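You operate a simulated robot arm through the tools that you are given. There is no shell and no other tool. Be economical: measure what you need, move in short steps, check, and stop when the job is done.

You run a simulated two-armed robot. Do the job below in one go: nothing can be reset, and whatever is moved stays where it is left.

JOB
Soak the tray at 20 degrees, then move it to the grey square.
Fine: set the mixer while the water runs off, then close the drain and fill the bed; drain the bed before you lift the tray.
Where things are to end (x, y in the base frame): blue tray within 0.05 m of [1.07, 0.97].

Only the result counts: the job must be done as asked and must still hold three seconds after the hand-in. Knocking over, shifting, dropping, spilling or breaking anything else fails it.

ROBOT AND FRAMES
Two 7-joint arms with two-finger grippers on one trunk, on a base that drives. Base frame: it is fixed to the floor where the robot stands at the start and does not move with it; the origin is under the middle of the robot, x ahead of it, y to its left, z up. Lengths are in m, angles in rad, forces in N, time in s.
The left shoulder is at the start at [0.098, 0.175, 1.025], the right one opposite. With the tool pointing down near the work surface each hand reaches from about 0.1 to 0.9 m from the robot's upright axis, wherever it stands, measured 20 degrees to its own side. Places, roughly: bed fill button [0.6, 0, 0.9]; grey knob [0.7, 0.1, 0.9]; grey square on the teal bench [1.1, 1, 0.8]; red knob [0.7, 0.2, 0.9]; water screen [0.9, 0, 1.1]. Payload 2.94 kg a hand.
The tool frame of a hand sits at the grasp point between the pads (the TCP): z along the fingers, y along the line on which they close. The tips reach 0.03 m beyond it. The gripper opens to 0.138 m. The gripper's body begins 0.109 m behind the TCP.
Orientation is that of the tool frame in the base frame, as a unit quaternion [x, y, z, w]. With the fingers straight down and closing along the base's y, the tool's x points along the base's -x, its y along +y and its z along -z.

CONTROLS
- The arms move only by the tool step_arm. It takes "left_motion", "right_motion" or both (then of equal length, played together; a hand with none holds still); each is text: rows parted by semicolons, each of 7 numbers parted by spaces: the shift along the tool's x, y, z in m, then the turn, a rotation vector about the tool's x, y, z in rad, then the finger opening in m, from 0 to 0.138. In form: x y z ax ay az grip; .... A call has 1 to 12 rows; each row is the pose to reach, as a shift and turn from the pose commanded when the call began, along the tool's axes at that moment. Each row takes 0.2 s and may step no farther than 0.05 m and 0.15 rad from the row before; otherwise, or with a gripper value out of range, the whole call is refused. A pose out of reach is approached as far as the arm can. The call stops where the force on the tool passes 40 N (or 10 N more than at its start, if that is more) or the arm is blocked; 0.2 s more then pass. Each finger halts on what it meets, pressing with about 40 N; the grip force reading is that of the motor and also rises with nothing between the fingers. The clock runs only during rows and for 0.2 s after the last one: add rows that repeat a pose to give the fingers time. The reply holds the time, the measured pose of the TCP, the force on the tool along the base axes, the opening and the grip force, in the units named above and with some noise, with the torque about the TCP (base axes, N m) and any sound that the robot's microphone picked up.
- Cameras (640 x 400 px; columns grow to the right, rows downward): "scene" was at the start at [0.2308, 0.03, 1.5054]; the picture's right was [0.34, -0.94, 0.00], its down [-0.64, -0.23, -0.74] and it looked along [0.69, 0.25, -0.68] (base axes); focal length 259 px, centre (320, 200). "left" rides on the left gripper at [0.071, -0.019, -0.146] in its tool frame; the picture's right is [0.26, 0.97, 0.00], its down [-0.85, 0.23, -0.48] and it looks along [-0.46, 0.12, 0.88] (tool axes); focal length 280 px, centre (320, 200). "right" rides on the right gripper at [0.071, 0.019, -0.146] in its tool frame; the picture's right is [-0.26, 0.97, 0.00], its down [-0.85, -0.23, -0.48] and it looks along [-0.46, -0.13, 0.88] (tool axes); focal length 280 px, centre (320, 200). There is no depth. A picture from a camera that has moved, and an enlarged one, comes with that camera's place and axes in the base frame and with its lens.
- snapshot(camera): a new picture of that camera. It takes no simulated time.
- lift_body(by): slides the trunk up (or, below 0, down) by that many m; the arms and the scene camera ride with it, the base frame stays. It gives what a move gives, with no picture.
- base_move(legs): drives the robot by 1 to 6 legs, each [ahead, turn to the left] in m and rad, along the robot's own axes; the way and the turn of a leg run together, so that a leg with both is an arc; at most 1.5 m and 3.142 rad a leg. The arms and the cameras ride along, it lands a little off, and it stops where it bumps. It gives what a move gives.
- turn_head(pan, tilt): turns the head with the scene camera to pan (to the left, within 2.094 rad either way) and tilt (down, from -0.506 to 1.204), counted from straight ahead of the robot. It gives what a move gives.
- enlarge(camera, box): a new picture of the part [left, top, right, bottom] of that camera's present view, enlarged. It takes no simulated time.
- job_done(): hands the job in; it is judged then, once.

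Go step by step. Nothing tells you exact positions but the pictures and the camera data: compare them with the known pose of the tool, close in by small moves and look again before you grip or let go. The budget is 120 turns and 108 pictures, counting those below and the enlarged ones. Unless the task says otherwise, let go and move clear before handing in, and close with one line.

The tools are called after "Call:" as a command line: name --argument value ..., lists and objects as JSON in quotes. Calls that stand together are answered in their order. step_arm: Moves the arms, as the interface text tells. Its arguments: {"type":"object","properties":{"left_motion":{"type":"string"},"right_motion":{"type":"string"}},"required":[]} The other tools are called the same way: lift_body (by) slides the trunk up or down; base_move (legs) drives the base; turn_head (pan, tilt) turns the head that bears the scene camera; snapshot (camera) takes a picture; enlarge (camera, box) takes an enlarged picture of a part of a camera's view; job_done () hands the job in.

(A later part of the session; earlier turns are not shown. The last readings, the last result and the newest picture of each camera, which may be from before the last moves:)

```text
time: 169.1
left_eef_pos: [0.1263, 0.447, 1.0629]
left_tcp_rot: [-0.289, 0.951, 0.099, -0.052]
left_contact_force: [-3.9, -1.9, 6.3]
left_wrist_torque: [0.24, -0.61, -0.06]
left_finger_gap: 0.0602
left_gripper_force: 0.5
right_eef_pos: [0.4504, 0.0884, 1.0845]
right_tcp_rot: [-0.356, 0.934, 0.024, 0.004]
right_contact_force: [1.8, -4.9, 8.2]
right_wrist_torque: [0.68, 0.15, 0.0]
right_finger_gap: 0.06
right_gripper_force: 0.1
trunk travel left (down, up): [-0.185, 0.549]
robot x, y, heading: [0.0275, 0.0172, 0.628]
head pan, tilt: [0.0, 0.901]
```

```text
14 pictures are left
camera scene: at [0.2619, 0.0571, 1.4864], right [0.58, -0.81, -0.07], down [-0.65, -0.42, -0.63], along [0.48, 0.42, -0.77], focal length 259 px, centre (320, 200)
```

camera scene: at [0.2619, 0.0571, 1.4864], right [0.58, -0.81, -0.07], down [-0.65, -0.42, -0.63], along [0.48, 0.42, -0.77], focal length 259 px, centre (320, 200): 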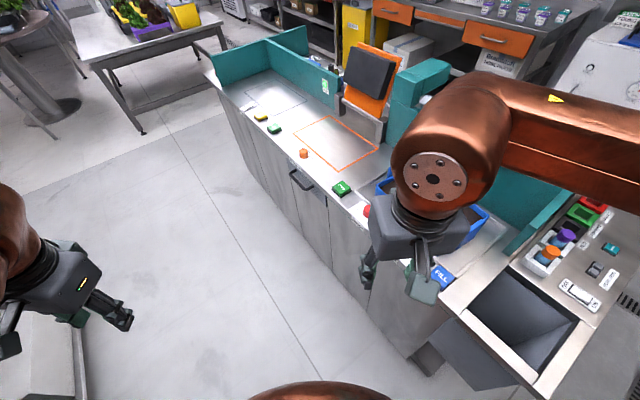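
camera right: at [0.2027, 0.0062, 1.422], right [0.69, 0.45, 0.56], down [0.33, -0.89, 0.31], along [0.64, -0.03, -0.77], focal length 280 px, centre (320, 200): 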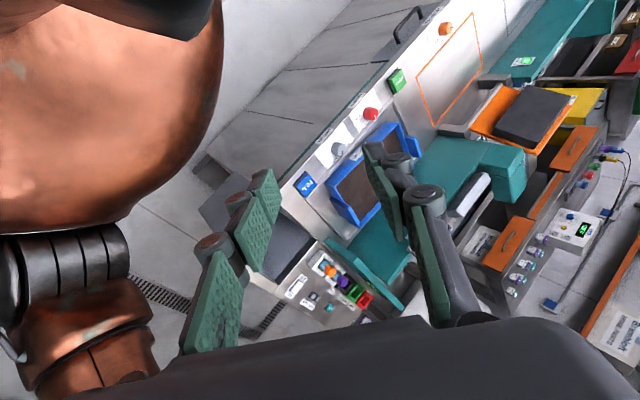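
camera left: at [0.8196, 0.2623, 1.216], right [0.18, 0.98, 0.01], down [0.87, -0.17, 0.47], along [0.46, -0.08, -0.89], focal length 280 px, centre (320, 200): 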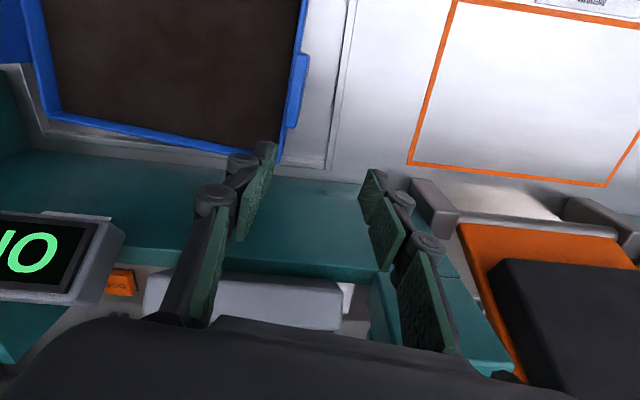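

I'll keep waiting; every command so far while it sways only feeds it.

Call:
turn_head --pan 0.0 --tilt 0.901

Call:
turn_head --pan 0.0 --tilt 0.901

Call:
turn_head --pan 0.0 --tilt 0.901

Call:
turn_head --pan 0.0 --tilt 0.901

Call:
turn_head --pan 0.0 --tilt 0.901

Call:
turn_head --pan 0.0 --tilt 0.901

Call:
turn_head --pan 0.0 --tilt 0.901

Call:
turn_head --pan 0.0 --tilt 0.901

Call:
turn_head --pan 0.0 --tilt 0.901

Call:
turn_head --pan 0.0 --tilt 0.901

Call:
turn_head --pan 0.0 --tilt 0.901

Call:
turn_head --pan 0.0 --tilt 0.901

Call:
turn_head --pan 0.0 --tilt 0.901

Call:
turn_head --pan 0.0 --tilt 0.901

```text
time: 169.7
left_eef_pos: [0.0725, 0.4839, 1.0528]
left_tcp_rot: [-0.302, 0.953, -0.027, -0.001]
left_contact_force: [-2.0, -1.8, 2.8]
left_wrist_torque: [0.15, -0.38, -0.01]
left_finger_gap: 0.06
left_gripper_force: 0.0
right_eef_pos: [0.44, 0.1857, 1.0674]
right_tcp_rot: [-0.446, 0.892, -0.059, 0.025]
right_contact_force: [-2.2, -0.4, 4.1]
right_wrist_torque: [0.07, -0.35, 0.01]
right_finger_gap: 0.0604
right_gripper_force: 0.4
trunk travel left (down, up): [-0.185, 0.549]
robot x, y, heading: [0.0443, 0.0435, 0.882]
head pan, tilt: [0.0, 0.901]
```

```text
time: 170.3
left_eef_pos: [0.1799, 0.5118, 0.9996]
left_tcp_rot: [-0.164, 0.975, 0.033, -0.145]
left_contact_force: [3.1, 6.2, -0.5]
left_wrist_torque: [-0.66, 0.43, 0.17]
left_finger_gap: 0.0601
left_gripper_force: 0.1
right_eef_pos: [0.4861, 0.148, 1.0695]
right_tcp_rot: [-0.334, 0.943, 0.0, 0.003]
right_contact_force: [-20.4, 58.4, 18.4]
right_wrist_torque: [-5.09, -0.22, 0.43]
right_finger_gap: 0.0602
right_gripper_force: 0.1
trunk travel left (down, up): [-0.185, 0.549]
robot x, y, heading: [0.0713, 0.0414, 0.418]
head pan, tilt: [0.0, 0.901]
```

```text
time: 170.9
left_eef_pos: [0.0665, 0.4317, 1.0677]
left_tcp_rot: [-0.292, 0.956, 0.024, -0.009]
left_contact_force: [3.4, -2.7, 2.6]
left_wrist_torque: [0.35, 0.39, -0.05]
left_finger_gap: 0.0602
left_gripper_force: 0.0
right_eef_pos: [0.4373, 0.1065, 1.0679]
right_tcp_rot: [-0.412, 0.911, -0.009, 0.007]
right_contact_force: [0.9, -3.5, -0.2]
right_wrist_torque: [0.35, 0.2, -0.01]
right_finger_gap: 0.0605
right_gripper_force: 0.0
trunk travel left (down, up): [-0.185, 0.549]
robot x, y, heading: [0.005, 0.0021, 0.753]
head pan, tilt: [0.0, 0.901]
```

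```text
time: 171.5
left_eef_pos: [0.1112, 0.5148, 0.9886]
left_tcp_rot: [-0.273, 0.95, -0.043, -0.146]
left_contact_force: [-1.7, 0.3, 0.4]
left_wrist_torque: [-0.16, -0.29, 0.09]
left_finger_gap: 0.06
left_gripper_force: 0.0
right_eef_pos: [0.4889, 0.1702, 1.059]
right_tcp_rot: [-0.383, 0.923, -0.017, -0.013]
right_contact_force: [-0.5, 0.8, 2.3]
right_wrist_torque: [0.02, -0.04, -0.01]
right_finger_gap: 0.0602
right_gripper_force: 0.0
trunk travel left (down, up): [-0.185, 0.549]
robot x, y, heading: [0.0178, 0.0103, 0.731]
head pan, tilt: [0.0, 0.901]
```

```text
time: 172.1
left_eef_pos: [0.055, 0.4472, 1.039]
left_tcp_rot: [-0.278, 0.96, 0.007, -0.03]
left_contact_force: [0.8, -1.2, -1.0]
left_wrist_torque: [0.1, 0.0, -0.08]
left_finger_gap: 0.06
left_gripper_force: 0.2
right_eef_pos: [0.4098, 0.1011, 1.0676]
right_tcp_rot: [-0.397, 0.917, -0.026, 0.024]
right_contact_force: [-2.0, 0.2, -3.5]
right_wrist_torque: [-0.13, -0.18, 0.03]
right_finger_gap: 0.0598
right_gripper_force: 0.0
trunk travel left (down, up): [-0.185, 0.549]
robot x, y, heading: [0.0184, 0.0115, 0.744]
head pan, tilt: [0.0, 0.901]
```

```text
time: 172.7
left_eef_pos: [0.1187, 0.4917, 1.0381]
left_tcp_rot: [-0.276, 0.96, 0.002, -0.046]
left_contact_force: [-1.2, -2.4, 2.9]
left_wrist_torque: [0.35, -0.12, -0.02]
left_finger_gap: 0.0603
left_gripper_force: 0.0
right_eef_pos: [0.4734, 0.1487, 1.0517]
right_tcp_rot: [-0.39, 0.92, -0.032, -0.016]
right_contact_force: [0.8, -2.4, -0.1]
right_wrist_torque: [0.23, 0.06, 0.0]
right_finger_gap: 0.06
right_gripper_force: 0.1
trunk travel left (down, up): [-0.185, 0.549]
robot x, y, heading: [0.0211, 0.0105, 0.736]
head pan, tilt: [0.0, 0.901]
```

```text
time: 173.3
left_eef_pos: [0.0748, 0.4593, 1.0589]
left_tcp_rot: [-0.276, 0.961, 0.012, -0.01]
left_contact_force: [0.3, -0.4, 1.4]
left_wrist_torque: [0.11, 0.02, -0.02]
left_finger_gap: 0.0603
left_gripper_force: 0.2
right_eef_pos: [0.4312, 0.1222, 1.0708]
right_tcp_rot: [-0.397, 0.917, -0.024, 0.009]
right_contact_force: [-0.5, -1.5, 1.2]
right_wrist_torque: [0.09, -0.06, 0.01]
right_finger_gap: 0.06
right_gripper_force: 0.0
trunk travel left (down, up): [-0.185, 0.549]
robot x, y, heading: [0.0162, 0.0078, 0.752]
head pan, tilt: [0.0, 0.901]
```

```text
time: 173.9
left_eef_pos: [0.0834, 0.4699, 1.0471]
left_tcp_rot: [-0.275, 0.961, 0.006, -0.02]
left_contact_force: [0.7, 1.0, 0.9]
left_wrist_torque: [-0.13, 0.08, -0.01]
left_finger_gap: 0.0599
left_gripper_force: 0.0
right_eef_pos: [0.4396, 0.1307, 1.0636]
right_tcp_rot: [-0.396, 0.918, -0.029, 0.003]
right_contact_force: [0.7, 1.7, -0.3]
right_wrist_torque: [-0.15, 0.04, -0.02]
right_finger_gap: 0.0601
right_gripper_force: 0.1
trunk travel left (down, up): [-0.185, 0.549]
robot x, y, heading: [0.0183, 0.0097, 0.743]
head pan, tilt: [0.0, 0.901]
```

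```text
time: 174.5
left_eef_pos: [0.0892, 0.4722, 1.0494]
left_tcp_rot: [-0.275, 0.961, 0.005, -0.024]
left_contact_force: [-0.9, -0.5, -0.5]
left_wrist_torque: [0.08, -0.03, -0.04]
left_finger_gap: 0.0603
left_gripper_force: 0.0
right_eef_pos: [0.4459, 0.1311, 1.0615]
right_tcp_rot: [-0.393, 0.919, -0.028, -0.001]
right_contact_force: [-0.5, -0.9, -0.5]
right_wrist_torque: [0.1, -0.01, 0.0]
right_finger_gap: 0.0597
right_gripper_force: 0.1
trunk travel left (down, up): [-0.185, 0.549]
robot x, y, heading: [0.0142, 0.0091, 0.742]
head pan, tilt: [0.0, 0.901]
```

```text
time: 175.1
left_eef_pos: [0.0907, 0.475, 1.0477]
left_tcp_rot: [-0.278, 0.96, 0.003, -0.027]
left_contact_force: [0.3, 1.2, -0.1]
left_wrist_torque: [-0.03, 0.0, 0.01]
left_finger_gap: 0.06
left_gripper_force: 0.1
right_eef_pos: [0.4473, 0.1363, 1.0606]
right_tcp_rot: [-0.394, 0.919, -0.03, -0.002]
right_contact_force: [0.2, -0.3, 0.3]
right_wrist_torque: [-0.02, -0.02, -0.04]
right_finger_gap: 0.0601
right_gripper_force: 0.0
trunk travel left (down, up): [-0.185, 0.549]
robot x, y, heading: [0.0152, 0.0142, 0.74]
head pan, tilt: [0.0, 0.901]
```

```text
time: 175.7
left_eef_pos: [0.0929, 0.4752, 1.0465]
left_tcp_rot: [-0.277, 0.961, 0.003, -0.026]
left_contact_force: [1.1, 0.1, -0.1]
left_wrist_torque: [0.01, -0.03, 0.02]
left_finger_gap: 0.0603
left_gripper_force: 0.0
right_eef_pos: [0.4477, 0.1373, 1.0602]
right_tcp_rot: [-0.395, 0.918, -0.031, -0.004]
right_contact_force: [0.2, 0.7, 0.1]
right_wrist_torque: [0.0, -0.01, 0.04]
right_finger_gap: 0.0602
right_gripper_force: 0.0
trunk travel left (down, up): [-0.185, 0.549]
robot x, y, heading: [0.0176, 0.0098, 0.741]
head pan, tilt: [0.0, 0.901]
```

```text
time: 176.3
left_eef_pos: [0.0911, 0.4748, 1.0473]
left_tcp_rot: [-0.277, 0.96, 0.003, -0.027]
left_contact_force: [-0.5, 0.2, -0.2]
left_wrist_torque: [-0.02, -0.05, 0.01]
left_finger_gap: 0.0602
left_gripper_force: 0.1
right_eef_pos: [0.4493, 0.1353, 1.0603]
right_tcp_rot: [-0.394, 0.918, -0.03, -0.003]
right_contact_force: [-0.3, 0.1, 0.2]
right_wrist_torque: [0.02, -0.01, 0.02]
right_finger_gap: 0.0599
right_gripper_force: 0.0
trunk travel left (down, up): [-0.185, 0.549]
robot x, y, heading: [0.0173, 0.009, 0.746]
head pan, tilt: [0.0, 0.901]
```

```text
time: 176.9
left_eef_pos: [0.0911, 0.4758, 1.0456]
left_tcp_rot: [-0.276, 0.961, 0.004, -0.027]
left_contact_force: [-0.2, -0.3, 0.1]
left_wrist_torque: [0.01, 0.04, 0.02]
left_finger_gap: 0.06
left_gripper_force: 0.1
right_eef_pos: [0.4481, 0.1369, 1.06]
right_tcp_rot: [-0.394, 0.918, -0.03, -0.004]
right_contact_force: [-0.7, -0.5, 0.5]
right_wrist_torque: [0.02, 0.0, 0.05]
right_finger_gap: 0.0601
right_gripper_force: 0.1
trunk travel left (down, up): [-0.185, 0.549]
robot x, y, heading: [0.0189, 0.008, 0.743]
head pan, tilt: [0.0, 0.901]
```

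```text
time: 177.5
left_eef_pos: [0.0925, 0.4749, 1.0475]
left_tcp_rot: [-0.277, 0.961, 0.004, -0.026]
left_contact_force: [0.5, -0.5, -0.1]
left_wrist_torque: [0.01, 0.01, 0.03]
left_finger_gap: 0.0598
left_gripper_force: 0.0
right_eef_pos: [0.4485, 0.1362, 1.0593]
right_tcp_rot: [-0.394, 0.919, -0.03, -0.003]
right_contact_force: [-0.1, -0.4, 0.1]
right_wrist_torque: [0.02, 0.04, -0.02]
right_finger_gap: 0.0598
right_gripper_force: 0.0
trunk travel left (down, up): [-0.185, 0.549]
robot x, y, heading: [0.0196, 0.0052, 0.741]
head pan, tilt: [0.0, 0.901]
```

Fully at rest now. I'll drive ahead gently in short legs along this heading.

Call:
base_move --legs '[[0.1, 0]]'

Call:
turn_head --pan 0.0 --tilt 0.901

Call:
turn_head --pan 0.0 --tilt 0.901

```text
time: 178.6
left_eef_pos: [0.1595, 0.547, 1.045]
left_tcp_rot: [-0.279, 0.96, 0.002, -0.026]
left_contact_force: [-0.9, 2.2, -0.5]
left_wrist_torque: [-0.18, -0.08, -0.02]
left_finger_gap: 0.0602
left_gripper_force: 0.1
right_eef_pos: [0.5178, 0.2085, 1.0603]
right_tcp_rot: [-0.397, 0.917, -0.034, -0.003]
right_contact_force: [-0.2, 1.9, 0.1]
right_wrist_torque: [-0.2, -0.07, -0.06]
right_finger_gap: 0.0601
right_gripper_force: 0.0
trunk travel left (down, up): [-0.185, 0.549]
robot x, y, heading: [0.0816, 0.0804, 0.742]
head pan, tilt: [0.0, 0.901]
```

```text
time: 179.2
left_eef_pos: [0.1613, 0.5416, 1.0462]
left_tcp_rot: [-0.279, 0.96, 0.002, -0.026]
left_contact_force: [-0.3, -0.3, -0.6]
left_wrist_torque: [0.0, -0.02, -0.04]
left_finger_gap: 0.0599
left_gripper_force: 0.0
right_eef_pos: [0.5198, 0.2054, 1.0598]
right_tcp_rot: [-0.397, 0.917, -0.031, -0.003]
right_contact_force: [0.3, -0.7, -0.7]
right_wrist_torque: [0.01, -0.02, 0.01]
right_finger_gap: 0.0599
right_gripper_force: 0.1
trunk travel left (down, up): [-0.185, 0.549]
robot x, y, heading: [0.0865, 0.0786, 0.744]
head pan, tilt: [0.0, 0.901]
```

```text
time: 179.8
left_eef_pos: [0.1606, 0.5432, 1.0464]
left_tcp_rot: [-0.279, 0.96, 0.002, -0.026]
left_contact_force: [0.4, -0.1, -0.1]
left_wrist_torque: [0.01, 0.01, 0.03]
left_finger_gap: 0.0601
left_gripper_force: 0.1
right_eef_pos: [0.5193, 0.2055, 1.0606]
right_tcp_rot: [-0.397, 0.917, -0.03, -0.003]
right_contact_force: [0.4, 0.4, 0.7]
right_wrist_torque: [-0.01, 0.0, -0.05]
right_finger_gap: 0.0603
right_gripper_force: 0.0
trunk travel left (down, up): [-0.185, 0.549]
robot x, y, heading: [0.087, 0.0741, 0.745]
head pan, tilt: [0.0, 0.901]
```

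It drives and settles well. I'll continue forward, then turn right in pieces to face the bench.

Call:
base_move --legs '[[0.25, 0]]'

Call:
turn_head --pan 0.0 --tilt 0.901

Call:
base_move --legs '[[0, -0.3]]'

Call:
turn_head --pan 0.0 --tilt 0.901

Call:
turn_head --pan 0.0 --tilt 0.901

Call:
snapshot --camera "scene"

```text
time: 181.7
left_eef_pos: [0.3451, 0.7145, 1.0461]
left_tcp_rot: [-0.282, 0.959, 0.002, -0.026]
left_contact_force: [-0.6, 0.1, -0.1]
left_wrist_torque: [0.0, 0.05, 0.0]
left_finger_gap: 0.0599
left_gripper_force: 0.0
right_eef_pos: [0.704, 0.3795, 1.0587]
right_tcp_rot: [-0.399, 0.916, -0.031, -0.003]
right_contact_force: [-0.3, 0.6, -0.4]
right_wrist_torque: [-0.04, -0.01, -0.02]
right_finger_gap: 0.0599
right_gripper_force: 0.1
trunk travel left (down, up): [-0.185, 0.549]
robot x, y, heading: [0.269, 0.2499, 0.746]
head pan, tilt: [0.0, 0.901]
```

```text
time: 182.2
left_eef_pos: [0.3441, 0.7137, 1.0463]
left_tcp_rot: [-0.282, 0.959, 0.002, -0.026]
left_contact_force: [1.1, -1.2, -0.1]
left_wrist_torque: [0.0, 0.01, 0.01]
left_finger_gap: 0.06
left_gripper_force: 0.0
right_eef_pos: [0.7039, 0.3793, 1.0592]
right_tcp_rot: [-0.399, 0.917, -0.032, -0.003]
right_contact_force: [0.3, 0.2, 1.1]
right_wrist_torque: [0.01, -0.01, 0.03]
right_finger_gap: 0.0599
right_gripper_force: 0.0
trunk travel left (down, up): [-0.185, 0.549]
robot x, y, heading: [0.2714, 0.2518, 0.745]
head pan, tilt: [0.0, 0.901]
```

```text
time: 183.6
left_eef_pos: [0.4792, 0.6708, 1.0461]
left_tcp_rot: [-0.134, 0.991, 0.007, -0.025]
left_contact_force: [-0.1, 0.1, 0.1]
left_wrist_torque: [0.0, 0.0, -0.01]
left_finger_gap: 0.0601
left_gripper_force: 0.1
right_eef_pos: [0.7226, 0.2428, 1.0604]
right_tcp_rot: [-0.258, 0.966, -0.03, -0.007]
right_contact_force: [-0.6, -0.2, -0.5]
right_wrist_torque: [0.03, 0.0, 0.02]
right_finger_gap: 0.06
right_gripper_force: 0.2
trunk travel left (down, up): [-0.185, 0.549]
robot x, y, heading: [0.2702, 0.2472, 0.45]
head pan, tilt: [0.0, 0.901]
```

```text
time: 184.2
left_eef_pos: [0.4798, 0.6706, 1.0459]
left_tcp_rot: [-0.134, 0.991, 0.006, -0.026]
left_contact_force: [0.0, -1.0, 0.3]
left_wrist_torque: [0.02, 0.03, -0.01]
left_finger_gap: 0.0601
left_gripper_force: 0.1
right_eef_pos: [0.7228, 0.2435, 1.0606]
right_tcp_rot: [-0.257, 0.966, -0.029, -0.007]
right_contact_force: [0.9, -0.6, -0.2]
right_wrist_torque: [-0.01, -0.02, 0.0]
right_finger_gap: 0.0599
right_gripper_force: 0.1
trunk travel left (down, up): [-0.185, 0.549]
robot x, y, heading: [0.2731, 0.2462, 0.447]
head pan, tilt: [0.0, 0.901]
```

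```text
time: 184.8
left_eef_pos: [0.4791, 0.6705, 1.0469]
left_tcp_rot: [-0.134, 0.991, 0.005, -0.026]
left_contact_force: [0.6, -0.2, -0.2]
left_wrist_torque: [0.01, 0.0, -0.02]
left_finger_gap: 0.0601
left_gripper_force: 0.0
right_eef_pos: [0.7217, 0.2434, 1.0591]
right_tcp_rot: [-0.257, 0.966, -0.03, -0.008]
right_contact_force: [-0.5, 0.3, -1.2]
right_wrist_torque: [0.01, 0.03, -0.01]
right_finger_gap: 0.0601
right_gripper_force: 0.1
trunk travel left (down, up): [-0.185, 0.549]
robot x, y, heading: [0.2695, 0.248, 0.452]
head pan, tilt: [0.0, 0.901]
```

```text
13 pictures are left
camera scene: at [0.4871, 0.3534, 1.4771], right [0.43, -0.9, 0.0], down [-0.71, -0.34, -0.62], along [0.56, 0.27, -0.78], focal length 259 px, centre (320, 200)
```

scene: 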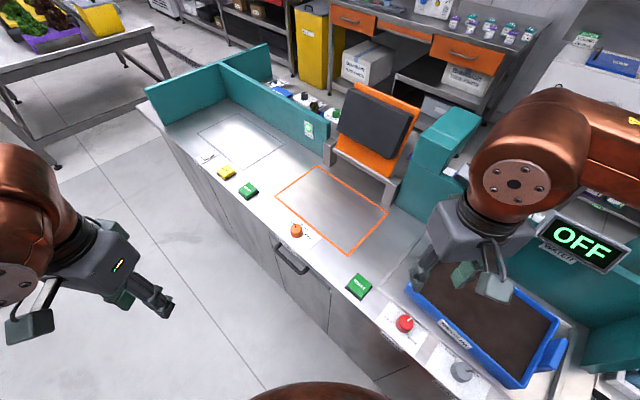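

Stable. I'll complete the turn to face the bench squarely.

Call:
base_move --legs '[[0, -0.38]]'

Call:
turn_head --pan 0.0 --tilt 0.901

Call:
base_move --legs '[[0, -0.36]]'

Call:
turn_head --pan 0.0 --tilt 0.95

Call:
snapshot --camera "scene"

```text
time: 186.4
left_eef_pos: [0.6198, 0.5631, 1.0457]
left_tcp_rot: [0.055, 0.998, 0.013, -0.023]
left_contact_force: [-0.1, -0.2, 0.2]
left_wrist_torque: [-0.01, 0.01, -0.02]
left_finger_gap: 0.0601
left_gripper_force: 0.1
right_eef_pos: [0.6887, 0.0738, 1.0604]
right_tcp_rot: [-0.069, 0.997, -0.027, -0.013]
right_contact_force: [-0.2, -1.0, -0.4]
right_wrist_torque: [0.01, -0.01, -0.01]
right_finger_gap: 0.0601
right_gripper_force: 0.1
trunk travel left (down, up): [-0.185, 0.549]
robot x, y, heading: [0.2685, 0.2465, 0.067]
head pan, tilt: [0.0, 0.901]
```

```text
time: 187.0
left_eef_pos: [0.6217, 0.5632, 1.0469]
left_tcp_rot: [0.055, 0.998, 0.011, -0.024]
left_contact_force: [1.0, 0.2, 0.6]
left_wrist_torque: [0.0, -0.03, -0.01]
left_finger_gap: 0.0603
left_gripper_force: 0.1
right_eef_pos: [0.6892, 0.0761, 1.0604]
right_tcp_rot: [-0.069, 0.997, -0.028, -0.013]
right_contact_force: [0.6, 0.6, 0.6]
right_wrist_torque: [0.04, -0.01, -0.01]
right_finger_gap: 0.0598
right_gripper_force: 0.1
trunk travel left (down, up): [-0.185, 0.549]
robot x, y, heading: [0.2711, 0.2513, 0.069]
head pan, tilt: [0.0, 0.901]
```

```text
time: 188.5
left_eef_pos: [0.7098, 0.4159, 1.047]
left_tcp_rot: [0.236, 0.971, 0.017, -0.021]
left_contact_force: [-0.7, -0.1, 0.8]
left_wrist_torque: [0.03, 0.0, 0.05]
left_finger_gap: 0.0599
left_gripper_force: 0.1
right_eef_pos: [0.5986, -0.0629, 1.0595]
right_tcp_rot: [0.114, 0.993, -0.025, -0.017]
right_contact_force: [-0.5, -0.1, 0.4]
right_wrist_torque: [0.04, -0.02, 0.01]
right_finger_gap: 0.0602
right_gripper_force: 0.1
trunk travel left (down, up): [-0.185, 0.549]
robot x, y, heading: [0.2714, 0.2487, -0.301]
head pan, tilt: [0.0, 0.901]
```

```text
time: 189.1
left_eef_pos: [0.7098, 0.4161, 1.0465]
left_tcp_rot: [0.237, 0.971, 0.015, -0.021]
left_contact_force: [-0.8, -0.2, 0.7]
left_wrist_torque: [0.03, 0.03, -0.06]
left_finger_gap: 0.0599
left_gripper_force: 0.0
right_eef_pos: [0.5996, -0.0621, 1.0606]
right_tcp_rot: [0.114, 0.993, -0.025, -0.018]
right_contact_force: [-0.1, 0.1, -0.4]
right_wrist_torque: [0.01, 0.03, 0.0]
right_finger_gap: 0.0603
right_gripper_force: 0.1
trunk travel left (down, up): [-0.185, 0.549]
robot x, y, heading: [0.2713, 0.2488, -0.297]
head pan, tilt: [0.0, 0.949]
```

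```text
12 pictures are left
camera scene: at [0.4974, 0.1808, 1.4735], right [-0.29, -0.96, 0.0], down [-0.78, 0.24, -0.58], along [0.56, -0.17, -0.81], focal length 259 px, centre (320, 200)
```

scene: 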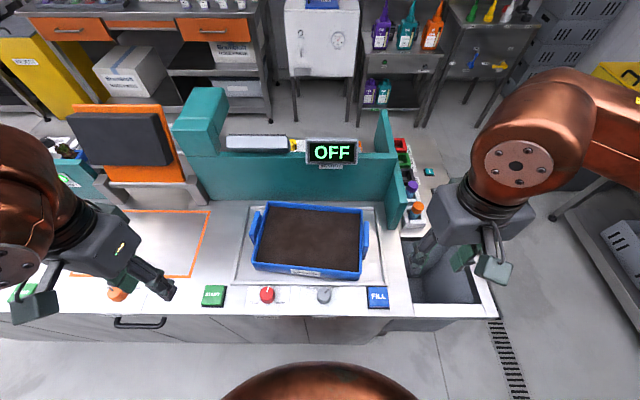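

Now the tray is squarely ahead and everything is upright. I'll zoom on the tray.

Call:
enlarge --camera "scene" --box '[230, 180, 400, 300]'

```text
3.33 times, centred on (315, 240) of scene
camera zoom: at [0.4974, 0.1808, 1.4735], right [-0.29, -0.96, 0.0], down [-0.78, 0.24, -0.58], along [0.56, -0.17, -0.81], focal length 863 px, centre (337, 67)
```

zoom: 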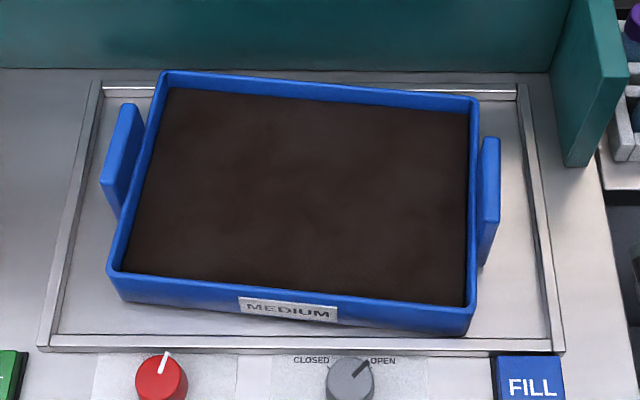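

Tray yaw is about 0.41 and its centre about (0.797, 0.116), with the tabs about 0.55 m ahead of the robot. I'll bring both hands above the tabs at z of about 1.03, slowly.

Call:
step_arm --left_motion "-0.021 -0.008 0.001 0.002 -0.005 -0.007 0.06; -0.042 -0.017 0.003 0.004 -0.009 -0.014 0.06; -0.064 -0.025 0.004 0.006 -0.014 -0.021 0.06; -0.085 -0.034 0.006 0.008 -0.019 -0.028 0.06; -0.106 -0.042 0.008 0.01 -0.024 -0.034 0.06; -0.127 -0.05 0.009 0.013 -0.028 -0.041 0.06; -0.148 -0.059 0.01 0.015 -0.033 -0.048 0.06; -0.17 -0.067 0.012 0.017 -0.038 -0.055 0.06; -0.191 -0.076 0.014 0.019 -0.042 -0.062 0.06; -0.212 -0.084 0.016 0.021 -0.047 -0.069 0.06; -0.212 -0.084 0.016 0.021 -0.047 -0.069 0.06" --right_motion "-0.013 0.008 0.003 -0.006 -0.002 0.018 0.06; -0.027 0.015 0.006 -0.011 -0.005 0.036 0.06; -0.04 0.023 0.009 -0.017 -0.007 0.054 0.06; -0.053 0.031 0.012 -0.022 -0.01 0.072 0.06; -0.067 0.038 0.015 -0.028 -0.012 0.09 0.06; -0.08 0.046 0.018 -0.034 -0.015 0.109 0.06; -0.094 0.053 0.021 -0.039 -0.017 0.127 0.06; -0.107 0.061 0.024 -0.045 -0.02 0.145 0.06; -0.12 0.069 0.027 -0.05 -0.022 0.163 0.06; -0.134 0.076 0.03 -0.056 -0.025 0.181 0.06; -0.134 0.076 0.03 -0.056 -0.025 0.181 0.06"

Call:
snapshot --camera "left"

Call:
snapshot --camera "right"

```text
time: 191.5
left_eef_pos: [0.852, 0.253, 1.019]
left_tcp_rot: [0.204, 0.979, 0.001, -0.002]
left_contact_force: [-0.5, 0.7, 0.6]
left_wrist_torque: [-0.01, 0.02, 0.0]
left_finger_gap: 0.0599
left_gripper_force: 0.0
left hand out of reach, approached as far as the arm can: row 10, 11
right_eef_pos: [0.7059, -0.0455, 1.0075]
right_tcp_rot: [0.203, 0.979, -0.001, 0.0]
right_contact_force: [0.9, 0.5, -0.1]
right_wrist_torque: [0.03, 0.04, -0.02]
right_finger_gap: 0.0603
right_gripper_force: 0.0
right hand out of reach, approached as far as the arm can: row 7, 8, 9, 10, 11
trunk travel left (down, up): [-0.185, 0.549]
robot x, y, heading: [0.2688, 0.2488, -0.296]
head pan, tilt: [0.0, 0.949]
```

```text
10 pictures are left
camera left: at [0.7795, 0.2624, 1.1639], right [0.14, 0.99, 0.0], down [0.87, -0.13, 0.47], along [0.47, -0.07, -0.88], focal length 280 px, centre (320, 200)
```

left: 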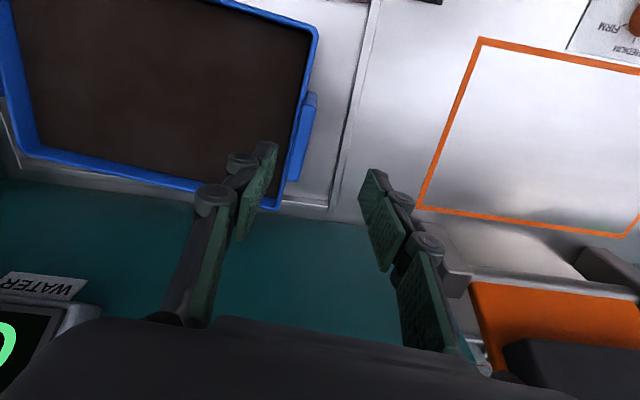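

```text
9 pictures are left
camera right: at [0.6477, 0.0, 1.1525], right [0.62, 0.78, 0.0], down [0.69, -0.55, 0.48], along [0.37, -0.3, -0.88], focal length 280 px, centre (320, 200)
```

right: 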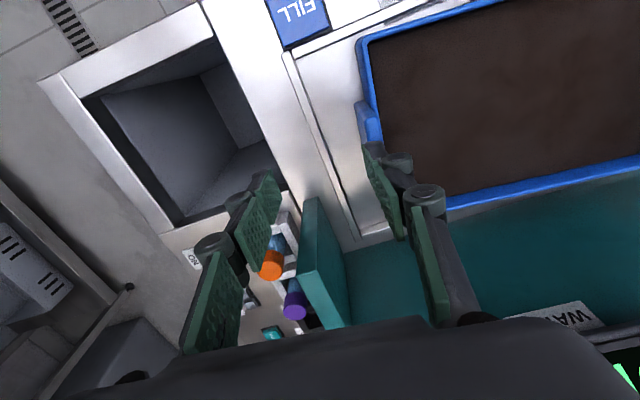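

By triangulation the tab tops are near z 0.945: left at (0.842, 0.238) and right at about (0.725, 0.002). The right arm reports reach trouble, so I'll nudge it there gently and see.

Call:
step_arm --left_motion "0.001 -0.006 0.006 0 0 0 0.07; 0.002 -0.012 0.012 0 0 0 0.07; 0.003 -0.018 0.018 0 0 0 0.07; 0.003 -0.018 0.024 0 0 0 0.07; 0.003 -0.018 0.03 0 0 0 0.07; 0.003 -0.018 0.03 0 0 0 0.07" --right_motion "0 0.012 0 0 0 0 0.07; 0 0.024 0 0 0 0 0.07; 0.001 0.036 0 0 0 0 0.07; 0.001 0.048 0.005 0 0 0 0.07; 0.001 0.051 0.015 0 0 0 0.07; 0.001 0.051 0.02 0 0 0 0.07"

Call:
snapshot --camera "right"

Call:
snapshot --camera "left"

```text
time: 192.9
left_eef_pos: [0.8477, 0.2452, 0.9898]
left_tcp_rot: [0.202, 0.979, 0.0, 0.001]
left_contact_force: [-0.6, 0.1, -0.1]
left_wrist_torque: [0.01, 0.01, 0.01]
left_finger_gap: 0.0698
left_gripper_force: 0.1
left hand out of reach, approached as far as the arm can: row 2, 3, 4, 5, 6
right_eef_pos: [0.6923, -0.0263, 0.9873]
right_tcp_rot: [0.203, 0.979, 0.0, 0.0]
right_contact_force: [-0.6, -0.3, 0.0]
right_wrist_torque: [0.02, -0.03, 0.0]
right_finger_gap: 0.07
right_gripper_force: 0.1
right hand out of reach, approached as far as the arm can: row 1, 2, 3, 4, 5, 6
trunk travel left (down, up): [-0.185, 0.549]
robot x, y, heading: [0.2695, 0.2501, -0.296]
head pan, tilt: [0.0, 0.949]
```

```text
8 pictures are left
camera right: at [0.634, 0.0199, 1.1326], right [0.62, 0.78, 0.0], down [0.69, -0.55, 0.48], along [0.37, -0.3, -0.88], focal length 280 px, centre (320, 200)
```

right: 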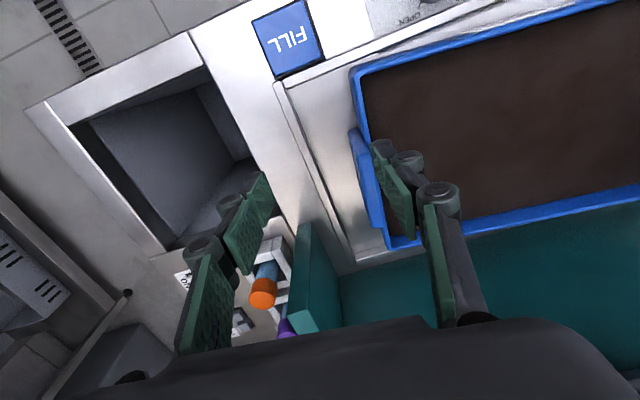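

```text
7 pictures are left
camera left: at [0.7742, 0.2551, 1.1347], right [0.14, 0.99, 0.0], down [0.87, -0.13, 0.48], along [0.47, -0.07, -0.88], focal length 280 px, centre (320, 200)
```

left: 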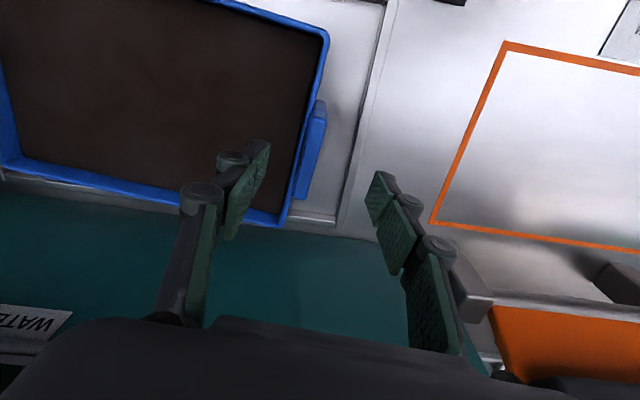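

Both arms seem too folded this close in. I'll raise the hands, back the base off 0.12 m, and extend again to above the tabs.

Call:
step_arm --left_motion "0 0 -0.015 0 0 0 0.07; 0 0 -0.03 0 0 0 0.07; 0 0 -0.045 0 0 0 0.07; 0 0 -0.045 0 0 0 0.07" --right_motion "0 0 -0.015 0 0 0 0.07; 0 0 -0.03 0 0 0 0.07; 0 0 -0.045 0 0 0 0.07; 0 0 -0.045 0 0 0 0.07"

Call:
base_move --legs '[[-0.12, 0]]'

Call:
step_arm --left_motion "-0.011 0 0 0 0 0 0.07; -0.022 0.001 0 0 0 0 0.07; -0.034 0.001 0 0 0 0 0.07; -0.045 0.001 0 0 0 0 0.07; -0.056 0.002 0 0 0 0 0.07; -0.067 0.002 0 0 0 0 0.07; -0.078 0.002 0 0 0 0 0.07; -0.09 0.002 0 0 0 0 0.07; -0.101 0.003 0 0 0 0 0.07; -0.112 0.003 0 0 0 0 0.07; -0.112 0.003 0 0 0 0 0.07" --right_motion "-0.014 0.005 0 0 0 0 0.07; -0.028 0.01 0 0 0 0 0.07; -0.042 0.014 0 0 0 0 0.07; -0.056 0.019 0 0 0 0 0.07; -0.07 0.024 0 0 0 0 0.07; -0.084 0.029 0 0 0 0 0.07; -0.098 0.034 0 0 0 0 0.07; -0.112 0.038 0 0 0 0 0.07; -0.126 0.043 0 0 0 0 0.07; -0.14 0.048 0 0 0 0 0.07; -0.14 0.048 0 0 0 0 0.07"

```text
time: 193.9
left_eef_pos: [0.8541, 0.2566, 1.0337]
left_tcp_rot: [0.203, 0.979, 0.0, -0.001]
left_contact_force: [1.0, 0.1, 0.6]
left_wrist_torque: [-0.02, 0.03, -0.01]
left_finger_gap: 0.0699
left_gripper_force: 0.1
left hand out of reach, approached as far as the arm can: row 1, 2, 3, 4
right_eef_pos: [0.693, -0.0301, 1.031]
right_tcp_rot: [0.204, 0.979, 0.001, 0.0]
right_contact_force: [-0.6, -0.1, -0.7]
right_wrist_torque: [0.0, 0.02, 0.01]
right_finger_gap: 0.0699
right_gripper_force: 0.1
trunk travel left (down, up): [-0.185, 0.549]
robot x, y, heading: [0.2703, 0.245, -0.301]
head pan, tilt: [0.0, 0.949]
```

```text
time: 195.2
left_eef_pos: [0.7686, 0.2793, 1.0228]
left_tcp_rot: [0.203, 0.979, 0.003, -0.015]
left_contact_force: [-1.3, 0.6, -1.3]
left_wrist_torque: [-0.03, -0.19, 0.03]
left_finger_gap: 0.07
left_gripper_force: 0.0
right_eef_pos: [0.6076, -0.0059, 1.0226]
right_tcp_rot: [0.207, 0.978, 0.003, -0.014]
right_contact_force: [-0.2, 0.3, -0.1]
right_wrist_torque: [-0.02, -0.08, -0.07]
right_finger_gap: 0.07
right_gripper_force: 0.0
trunk travel left (down, up): [-0.185, 0.549]
robot x, y, heading: [0.1577, 0.2817, -0.301]
head pan, tilt: [0.0, 0.949]
```

```text
time: 195.7
left_eef_pos: [0.7246, 0.3045, 1.0673]
left_tcp_rot: [0.16, 0.986, -0.028, 0.03]
left_contact_force: [0.6, 1.4, 0.1]
left_wrist_torque: [-0.09, 0.09, 0.0]
left_finger_gap: 0.07
left_gripper_force: 0.0
left hand out of reach, approached as far as the arm can: row 2
right_eef_pos: [0.5531, 0.0061, 1.0595]
right_tcp_rot: [0.227, 0.973, 0.013, 0.043]
right_contact_force: [0.6, -0.6, -0.5]
right_wrist_torque: [0.08, 0.05, -0.01]
right_finger_gap: 0.0698
right_gripper_force: 0.1
right hand out of reach, approached as far as the arm can: row 1, 2
trunk travel left (down, up): [-0.185, 0.549]
robot x, y, heading: [0.1619, 0.2869, -0.305]
head pan, tilt: [0.0, 0.949]
stopped in row 2 (left hand): the arm was blocked; the commanded pose is now the measured one
```

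The arms report out of reach even here, so their elbows are in a poor posture. I'll let it settle, then bring both hands back to their starting poses relative to the robot.

Call:
turn_head --pan 0.0 --tilt 0.949

Call:
turn_head --pan 0.0 --tilt 0.949

Call:
turn_head --pan 0.0 --tilt 0.949

Call:
turn_head --pan 0.0 --tilt 0.949

Call:
turn_head --pan 0.0 --tilt 0.949

Call:
turn_head --pan 0.0 --tilt 0.949

Call:
turn_head --pan 0.0 --tilt 0.949

Call:
snapshot --camera "scene"

```text
time: 196.3
left_eef_pos: [0.6785, 0.3115, 1.0716]
left_tcp_rot: [0.19, 0.981, -0.01, 0.045]
left_contact_force: [-0.1, -0.2, 1.1]
left_wrist_torque: [-0.03, -0.07, -0.02]
left_finger_gap: 0.07
left_gripper_force: 0.3
right_eef_pos: [0.5108, 0.0227, 1.0614]
right_tcp_rot: [0.211, 0.976, -0.003, 0.047]
right_contact_force: [-0.1, 0.2, 1.1]
right_wrist_torque: [-0.09, -0.09, -0.02]
right_finger_gap: 0.0702
right_gripper_force: 0.0
trunk travel left (down, up): [-0.185, 0.549]
robot x, y, heading: [0.1588, 0.2855, -0.301]
head pan, tilt: [0.0, 0.949]
```

```text
time: 196.9
left_eef_pos: [0.7103, 0.3054, 1.0568]
left_tcp_rot: [0.186, 0.982, -0.007, 0.03]
left_contact_force: [-1.0, 1.1, -1.0]
left_wrist_torque: [-0.08, -0.09, 0.0]
left_finger_gap: 0.0699
left_gripper_force: 0.0
right_eef_pos: [0.5393, 0.0101, 1.0488]
right_tcp_rot: [0.214, 0.976, -0.002, 0.035]
right_contact_force: [-0.2, 0.0, -0.9]
right_wrist_torque: [-0.06, -0.11, -0.02]
right_finger_gap: 0.0696
right_gripper_force: 0.0
trunk travel left (down, up): [-0.185, 0.549]
robot x, y, heading: [0.1634, 0.2833, -0.303]
head pan, tilt: [0.0, 0.949]
```

```text
time: 197.5
left_eef_pos: [0.6944, 0.3064, 1.0614]
left_tcp_rot: [0.189, 0.981, -0.009, 0.033]
left_contact_force: [2.6, -0.5, -1.3]
left_wrist_torque: [0.1, 0.36, -0.01]
left_finger_gap: 0.0698
left_gripper_force: 0.0
right_eef_pos: [0.5285, 0.0171, 1.0539]
right_tcp_rot: [0.213, 0.976, -0.001, 0.037]
right_contact_force: [2.7, -0.7, -2.3]
right_wrist_torque: [0.1, 0.38, 0.02]
right_finger_gap: 0.07
right_gripper_force: 0.0
trunk travel left (down, up): [-0.185, 0.549]
robot x, y, heading: [0.1589, 0.2824, -0.306]
head pan, tilt: [0.0, 0.949]
```

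```text
time: 198.1
left_eef_pos: [0.6927, 0.3088, 1.0647]
left_tcp_rot: [0.188, 0.981, -0.01, 0.038]
left_contact_force: [0.9, -0.3, 0.6]
left_wrist_torque: [0.05, 0.1, -0.02]
left_finger_gap: 0.0702
left_gripper_force: 0.1
right_eef_pos: [0.5214, 0.0191, 1.056]
right_tcp_rot: [0.213, 0.976, -0.002, 0.041]
right_contact_force: [1.2, 0.6, 0.2]
right_wrist_torque: [0.01, 0.06, 0.02]
right_finger_gap: 0.0698
right_gripper_force: 0.2
trunk travel left (down, up): [-0.185, 0.549]
robot x, y, heading: [0.1593, 0.283, -0.304]
head pan, tilt: [0.0, 0.949]
```

```text
time: 198.7
left_eef_pos: [0.7071, 0.3041, 1.0597]
left_tcp_rot: [0.187, 0.982, -0.01, 0.028]
left_contact_force: [-1.1, -0.1, -0.2]
left_wrist_torque: [0.0, -0.01, -0.01]
left_finger_gap: 0.07
left_gripper_force: 0.0
right_eef_pos: [0.5399, 0.0135, 1.0518]
right_tcp_rot: [0.213, 0.976, 0.0, 0.032]
right_contact_force: [0.0, -0.3, -0.6]
right_wrist_torque: [0.01, -0.01, 0.01]
right_finger_gap: 0.0699
right_gripper_force: 0.0
trunk travel left (down, up): [-0.185, 0.549]
robot x, y, heading: [0.1641, 0.2818, -0.303]
head pan, tilt: [0.0, 0.949]
```

```text
time: 199.3
left_eef_pos: [0.7028, 0.3046, 1.0607]
left_tcp_rot: [0.188, 0.982, -0.01, 0.03]
left_contact_force: [0.7, 0.4, 0.7]
left_wrist_torque: [0.04, 0.09, -0.01]
left_finger_gap: 0.0701
left_gripper_force: 0.1
right_eef_pos: [0.535, 0.0153, 1.0517]
right_tcp_rot: [0.214, 0.976, -0.001, 0.033]
right_contact_force: [-0.1, 0.0, 0.4]
right_wrist_torque: [0.03, 0.09, 0.0]
right_finger_gap: 0.07
right_gripper_force: 0.0
trunk travel left (down, up): [-0.185, 0.549]
robot x, y, heading: [0.1566, 0.2842, -0.303]
head pan, tilt: [0.0, 0.949]
```

```text
time: 199.9
left_eef_pos: [0.6982, 0.3051, 1.0628]
left_tcp_rot: [0.188, 0.982, -0.011, 0.033]
left_contact_force: [-0.8, -0.4, 1.4]
left_wrist_torque: [-0.01, -0.04, 0.0]
left_finger_gap: 0.0699
left_gripper_force: 0.0
right_eef_pos: [0.5304, 0.0176, 1.0535]
right_tcp_rot: [0.214, 0.976, 0.001, 0.038]
right_contact_force: [-0.1, 0.0, 0.0]
right_wrist_torque: [-0.02, -0.03, -0.02]
right_finger_gap: 0.0696
right_gripper_force: 0.0
trunk travel left (down, up): [-0.185, 0.549]
robot x, y, heading: [0.164, 0.2821, -0.301]
head pan, tilt: [0.0, 0.949]
```

```text
6 pictures are left
camera scene: at [0.3864, 0.2142, 1.4736], right [-0.3, -0.95, 0.0], down [-0.78, 0.24, -0.58], along [0.56, -0.17, -0.81], focal length 259 px, centre (320, 200)
```

scene: 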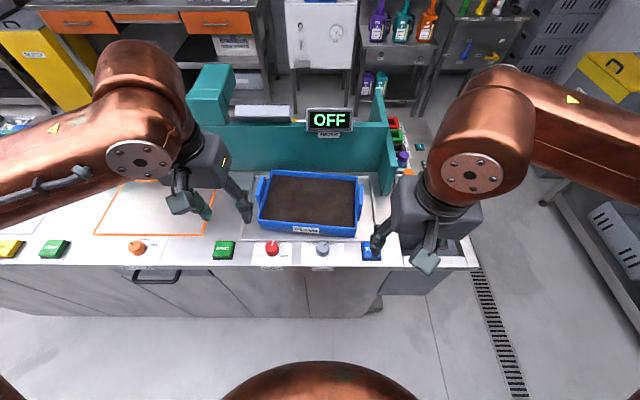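

Settled. From here the tabs are about 0.65 m ahead, where the arms worked well before. I'll extend both again slowly to above the tabs.

Call:
step_arm --left_motion "-0.014 -0.001 0.003 -0.001 0.006 0.003 0.07; -0.027 -0.002 0.006 -0.001 0.012 0.006 0.07; -0.041 -0.003 0.009 -0.002 0.018 0.009 0.07; -0.055 -0.004 0.012 -0.003 0.024 0.012 0.07; -0.069 -0.005 0.015 -0.003 0.03 0.015 0.07; -0.082 -0.006 0.018 -0.004 0.037 0.017 0.07; -0.096 -0.007 0.021 -0.004 0.043 0.02 0.07; -0.11 -0.008 0.024 -0.005 0.049 0.023 0.07; -0.124 -0.009 0.027 -0.006 0.055 0.026 0.07; -0.137 -0.01 0.03 -0.006 0.061 0.029 0.07; -0.151 -0.011 0.033 -0.007 0.067 0.032 0.07; -0.151 -0.011 0.033 -0.007 0.067 0.032 0.07" --right_motion "-0.017 0.006 0.003 0.001 0.006 -0.002 0.07; -0.033 0.011 0.006 0.003 0.013 -0.004 0.07; -0.05 0.017 0.009 0.004 0.019 -0.006 0.07; -0.066 0.023 0.012 0.005 0.025 -0.008 0.07; -0.083 0.029 0.015 0.007 0.032 -0.01 0.07; -0.1 0.034 0.018 0.008 0.038 -0.012 0.07; -0.116 0.04 0.021 0.01 0.045 -0.014 0.07; -0.133 0.046 0.024 0.011 0.051 -0.016 0.07; -0.149 0.052 0.027 0.012 0.057 -0.018 0.07; -0.166 0.057 0.03 0.014 0.064 -0.02 0.07; -0.1825 0.063 0.033 0.015 0.07 -0.022 0.07; -0.1825 0.063 0.033 0.015 0.07 -0.022 0.07"

```text
time: 202.5
left_eef_pos: [0.775, 0.2976, 1.0352]
left_tcp_rot: [0.199, 0.98, -0.003, 0.012]
left_contact_force: [1.9, -0.4, 0.2]
left_wrist_torque: [0.02, 0.06, 0.04]
left_finger_gap: 0.07
left_gripper_force: 0.0
left hand out of reach, approached as far as the arm can: row 5, 6, 7, 8, 9, 10, 11, 12
right_eef_pos: [0.6376, -0.0655, 1.0224]
right_tcp_rot: [0.204, 0.979, 0.0, 0.003]
right_contact_force: [-0.3, -0.7, 1.1]
right_wrist_torque: [-0.03, 0.0, 0.02]
right_finger_gap: 0.0699
right_gripper_force: 0.0
right hand out of reach, approached as far as the arm can: row 3, 4, 5, 6, 7, 8, 9, 10, 11, 12
trunk travel left (down, up): [-0.185, 0.549]
robot x, y, heading: [0.1574, 0.2819, -0.299]
head pan, tilt: [0.0, 0.949]
```

The arms extend less in this elbow posture but can come closer in, so I'll retract the hands and bring the base nearer instead.

Call:
step_arm --left_motion "0.017 -0.004 -0.003 0 0 0 0.07; 0.034 -0.008 -0.006 0 0 0 0.07; 0.051 -0.012 -0.009 0 0 0 0.07; 0.068 -0.016 -0.012 0 0 0 0.07; 0.085 -0.02 -0.015 0 0 0 0.07; 0.102 -0.024 -0.018 0 0 0 0.07; 0.119 -0.028 -0.021 0 0 0 0.07; 0.136 -0.032 -0.024 0 0 0 0.07; 0.153 -0.035 -0.027 0 0 0 0.07; 0.153 -0.035 -0.027 0 0 0 0.07" --right_motion "0.016 0.004 -0.003 0 0 0 0.07; 0.032 0.008 -0.006 0 0 0 0.07; 0.049 0.012 -0.009 0 0 0 0.07; 0.065 0.016 -0.012 0 0 0 0.07; 0.081 0.019 -0.015 0 0 0 0.07; 0.097 0.023 -0.018 0 0 0 0.07; 0.114 0.027 -0.021 0 0 0 0.07; 0.13 0.031 -0.024 0 0 0 0.07; 0.146 0.034 -0.027 0 0 0 0.07; 0.146 0.034 -0.027 0 0 0 0.07"

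Call:
base_move --legs '[[0.1, 0]]'

Call:
turn_head --pan 0.0 --tilt 0.949

Call:
base_move --legs '[[0.08, 0]]'

Call:
turn_head --pan 0.0 --tilt 0.949

Call:
turn_head --pan 0.0 --tilt 0.949

```text
time: 204.7
left_eef_pos: [0.6239, 0.3267, 1.058]
left_tcp_rot: [0.204, 0.979, 0.0, 0.001]
left_contact_force: [0.5, -0.1, 0.3]
left_wrist_torque: [0.03, -0.01, 0.0]
left_finger_gap: 0.07
left_gripper_force: 0.1
right_eef_pos: [0.5174, 0.0207, 1.0445]
right_tcp_rot: [0.202, 0.979, 0.0, 0.001]
right_contact_force: [-0.2, 0.1, -0.3]
right_wrist_torque: [-0.02, -0.02, 0.01]
right_finger_gap: 0.07
right_gripper_force: 0.1
trunk travel left (down, up): [-0.185, 0.549]
robot x, y, heading: [0.1614, 0.2824, -0.304]
head pan, tilt: [0.0, 0.949]
```

```text
time: 205.8
left_eef_pos: [0.7207, 0.2958, 1.06]
left_tcp_rot: [0.204, 0.979, 0.0, 0.002]
left_contact_force: [0.3, 0.6, 0.3]
left_wrist_torque: [0.02, 0.0, 0.01]
left_finger_gap: 0.0699
left_gripper_force: 0.0
right_eef_pos: [0.6149, -0.0116, 1.0463]
right_tcp_rot: [0.203, 0.979, 0.0, 0.001]
right_contact_force: [0.5, -0.3, 0.0]
right_wrist_torque: [0.03, 0.03, 0.02]
right_finger_gap: 0.07
right_gripper_force: 0.1
trunk travel left (down, up): [-0.185, 0.549]
robot x, y, heading: [0.2569, 0.2531, -0.306]
head pan, tilt: [0.0, 0.949]
```

```text
time: 206.4
left_eef_pos: [0.7219, 0.2957, 1.0594]
left_tcp_rot: [0.205, 0.979, 0.0, 0.001]
left_contact_force: [0.4, 0.8, 0.3]
left_wrist_torque: [-0.01, 0.0, 0.0]
left_finger_gap: 0.07
left_gripper_force: 0.1
right_eef_pos: [0.6157, -0.0101, 1.0456]
right_tcp_rot: [0.203, 0.979, 0.0, 0.001]
right_contact_force: [0.6, -0.1, 0.1]
right_wrist_torque: [-0.01, 0.03, -0.03]
right_finger_gap: 0.0698
right_gripper_force: 0.1
trunk travel left (down, up): [-0.185, 0.549]
robot x, y, heading: [0.2599, 0.2518, -0.304]
head pan, tilt: [0.0, 0.949]
```

```text
time: 207.5
left_eef_pos: [0.7926, 0.2734, 1.0628]
left_tcp_rot: [0.205, 0.979, -0.001, 0.005]
left_contact_force: [-0.7, 0.2, 0.9]
left_wrist_torque: [0.02, -0.07, -0.01]
left_finger_gap: 0.0696
left_gripper_force: 0.2
right_eef_pos: [0.6876, -0.0315, 1.0505]
right_tcp_rot: [0.202, 0.979, 0.0, 0.005]
right_contact_force: [-1.2, 0.9, 0.5]
right_wrist_torque: [-0.05, -0.11, 0.01]
right_finger_gap: 0.0698
right_gripper_force: 0.0
trunk travel left (down, up): [-0.185, 0.549]
robot x, y, heading: [0.3365, 0.2288, -0.305]
head pan, tilt: [0.0, 0.949]
```

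```text
time: 208.1
left_eef_pos: [0.7975, 0.2717, 1.0594]
left_tcp_rot: [0.204, 0.979, 0.0, 0.002]
left_contact_force: [1.4, 0.4, -0.2]
left_wrist_torque: [0.01, 0.05, 0.02]
left_finger_gap: 0.0702
left_gripper_force: 0.1
right_eef_pos: [0.691, -0.0335, 1.046]
right_tcp_rot: [0.202, 0.979, 0.0, 0.003]
right_contact_force: [-1.2, 0.8, -1.0]
right_wrist_torque: [0.01, 0.04, 0.03]
right_finger_gap: 0.0698
right_gripper_force: 0.0
trunk travel left (down, up): [-0.185, 0.549]
robot x, y, heading: [0.3322, 0.2271, -0.306]
head pan, tilt: [0.0, 0.949]
```

```text
time: 208.7
left_eef_pos: [0.7946, 0.271, 1.0604]
left_tcp_rot: [0.205, 0.979, 0.0, 0.003]
left_contact_force: [-0.5, -0.6, -0.2]
left_wrist_torque: [0.0, 0.0, 0.03]
left_finger_gap: 0.0699
left_gripper_force: 0.1
right_eef_pos: [0.6899, -0.0328, 1.0476]
right_tcp_rot: [0.201, 0.979, -0.001, 0.002]
right_contact_force: [0.2, 0.4, 0.3]
right_wrist_torque: [0.01, 0.01, 0.0]
right_finger_gap: 0.0702
right_gripper_force: 0.1
trunk travel left (down, up): [-0.185, 0.549]
robot x, y, heading: [0.3352, 0.2307, -0.306]
head pan, tilt: [0.0, 0.949]
```

The base is close now and steady. I'll move the hands over the tabs and down to z of about 1.0.

Call:
step_arm --left_motion "-0.013 -0.003 0 0 0 0 0.06; -0.026 -0.006 0 0 0 0 0.06; -0.039 -0.01 0 0 0 0 0.06; -0.0515 -0.013 0.015 0 0 0 0.06; -0.0515 -0.013 0.03 0 0 0 0.06; -0.0515 -0.013 0.045 0 0 0 0.06; -0.0515 -0.013 0.06 0 0 0 0.06; -0.0515 -0.013 0.06 0 0 0 0.06" --right_motion "-0.005 0.01 0 0 0 0 0.06; -0.01 0.02 0 0 0 0 0.06; -0.015 0.03 0 0 0 0 0.06; -0.02 0.041 0.01 0 0 0 0.06; -0.02 0.041 0.022 0 0 0 0.06; -0.02 0.041 0.035 0 0 0 0.06; -0.02 0.041 0.047 0 0 0 0.06; -0.02 0.041 0.047 0 0 0 0.06"

Call:
snapshot --camera "left"

Call:
snapshot --camera "right"

```text
time: 210.5
left_eef_pos: [0.8362, 0.2388, 1.0006]
left_tcp_rot: [0.205, 0.979, -0.001, 0.003]
left_contact_force: [0.6, -0.1, 0.3]
left_wrist_torque: [0.01, 0.0, 0.02]
left_finger_gap: 0.0599
left_gripper_force: 0.1
right_eef_pos: [0.7312, -0.0258, 1.0175]
right_tcp_rot: [0.202, 0.979, 0.001, 0.003]
right_contact_force: [1.0, -0.2, -0.1]
right_wrist_torque: [0.02, 0.02, 0.02]
right_finger_gap: 0.0602
right_gripper_force: 0.0
right hand out of reach, approached as far as the arm can: row 3, 4, 5, 6, 7, 8
trunk travel left (down, up): [-0.185, 0.549]
robot x, y, heading: [0.3368, 0.2288, -0.302]
head pan, tilt: [0.0, 0.949]
```

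```text
5 pictures are left
camera left: at [0.7643, 0.2497, 1.1451], right [0.15, 0.99, 0.0], down [0.87, -0.13, 0.48], along [0.48, -0.07, -0.88], focal length 280 px, centre (320, 200)
```

left: 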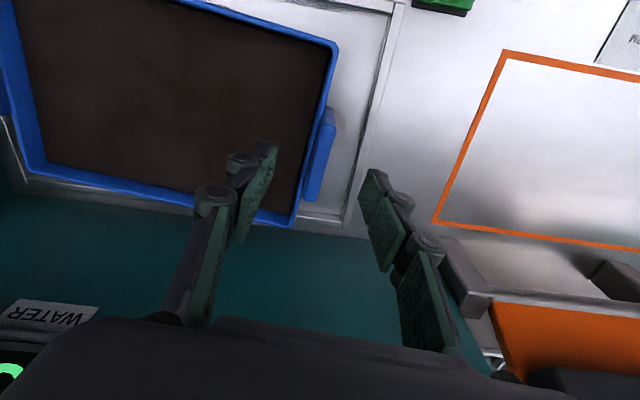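

```text
4 pictures are left
camera right: at [0.6725, 0.0192, 1.1638], right [0.62, 0.78, 0.0], down [0.68, -0.55, 0.48], along [0.38, -0.3, -0.88], focal length 280 px, centre (320, 200)
```

right: 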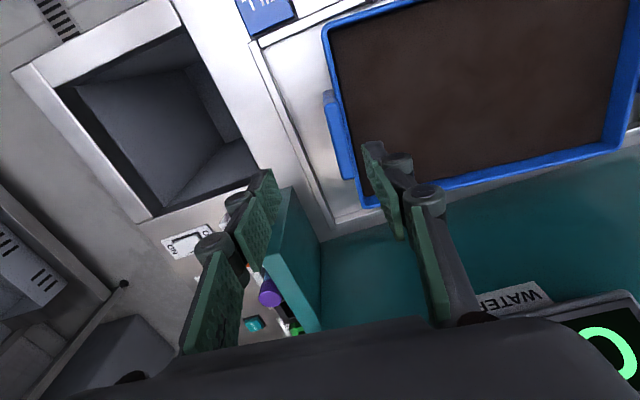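

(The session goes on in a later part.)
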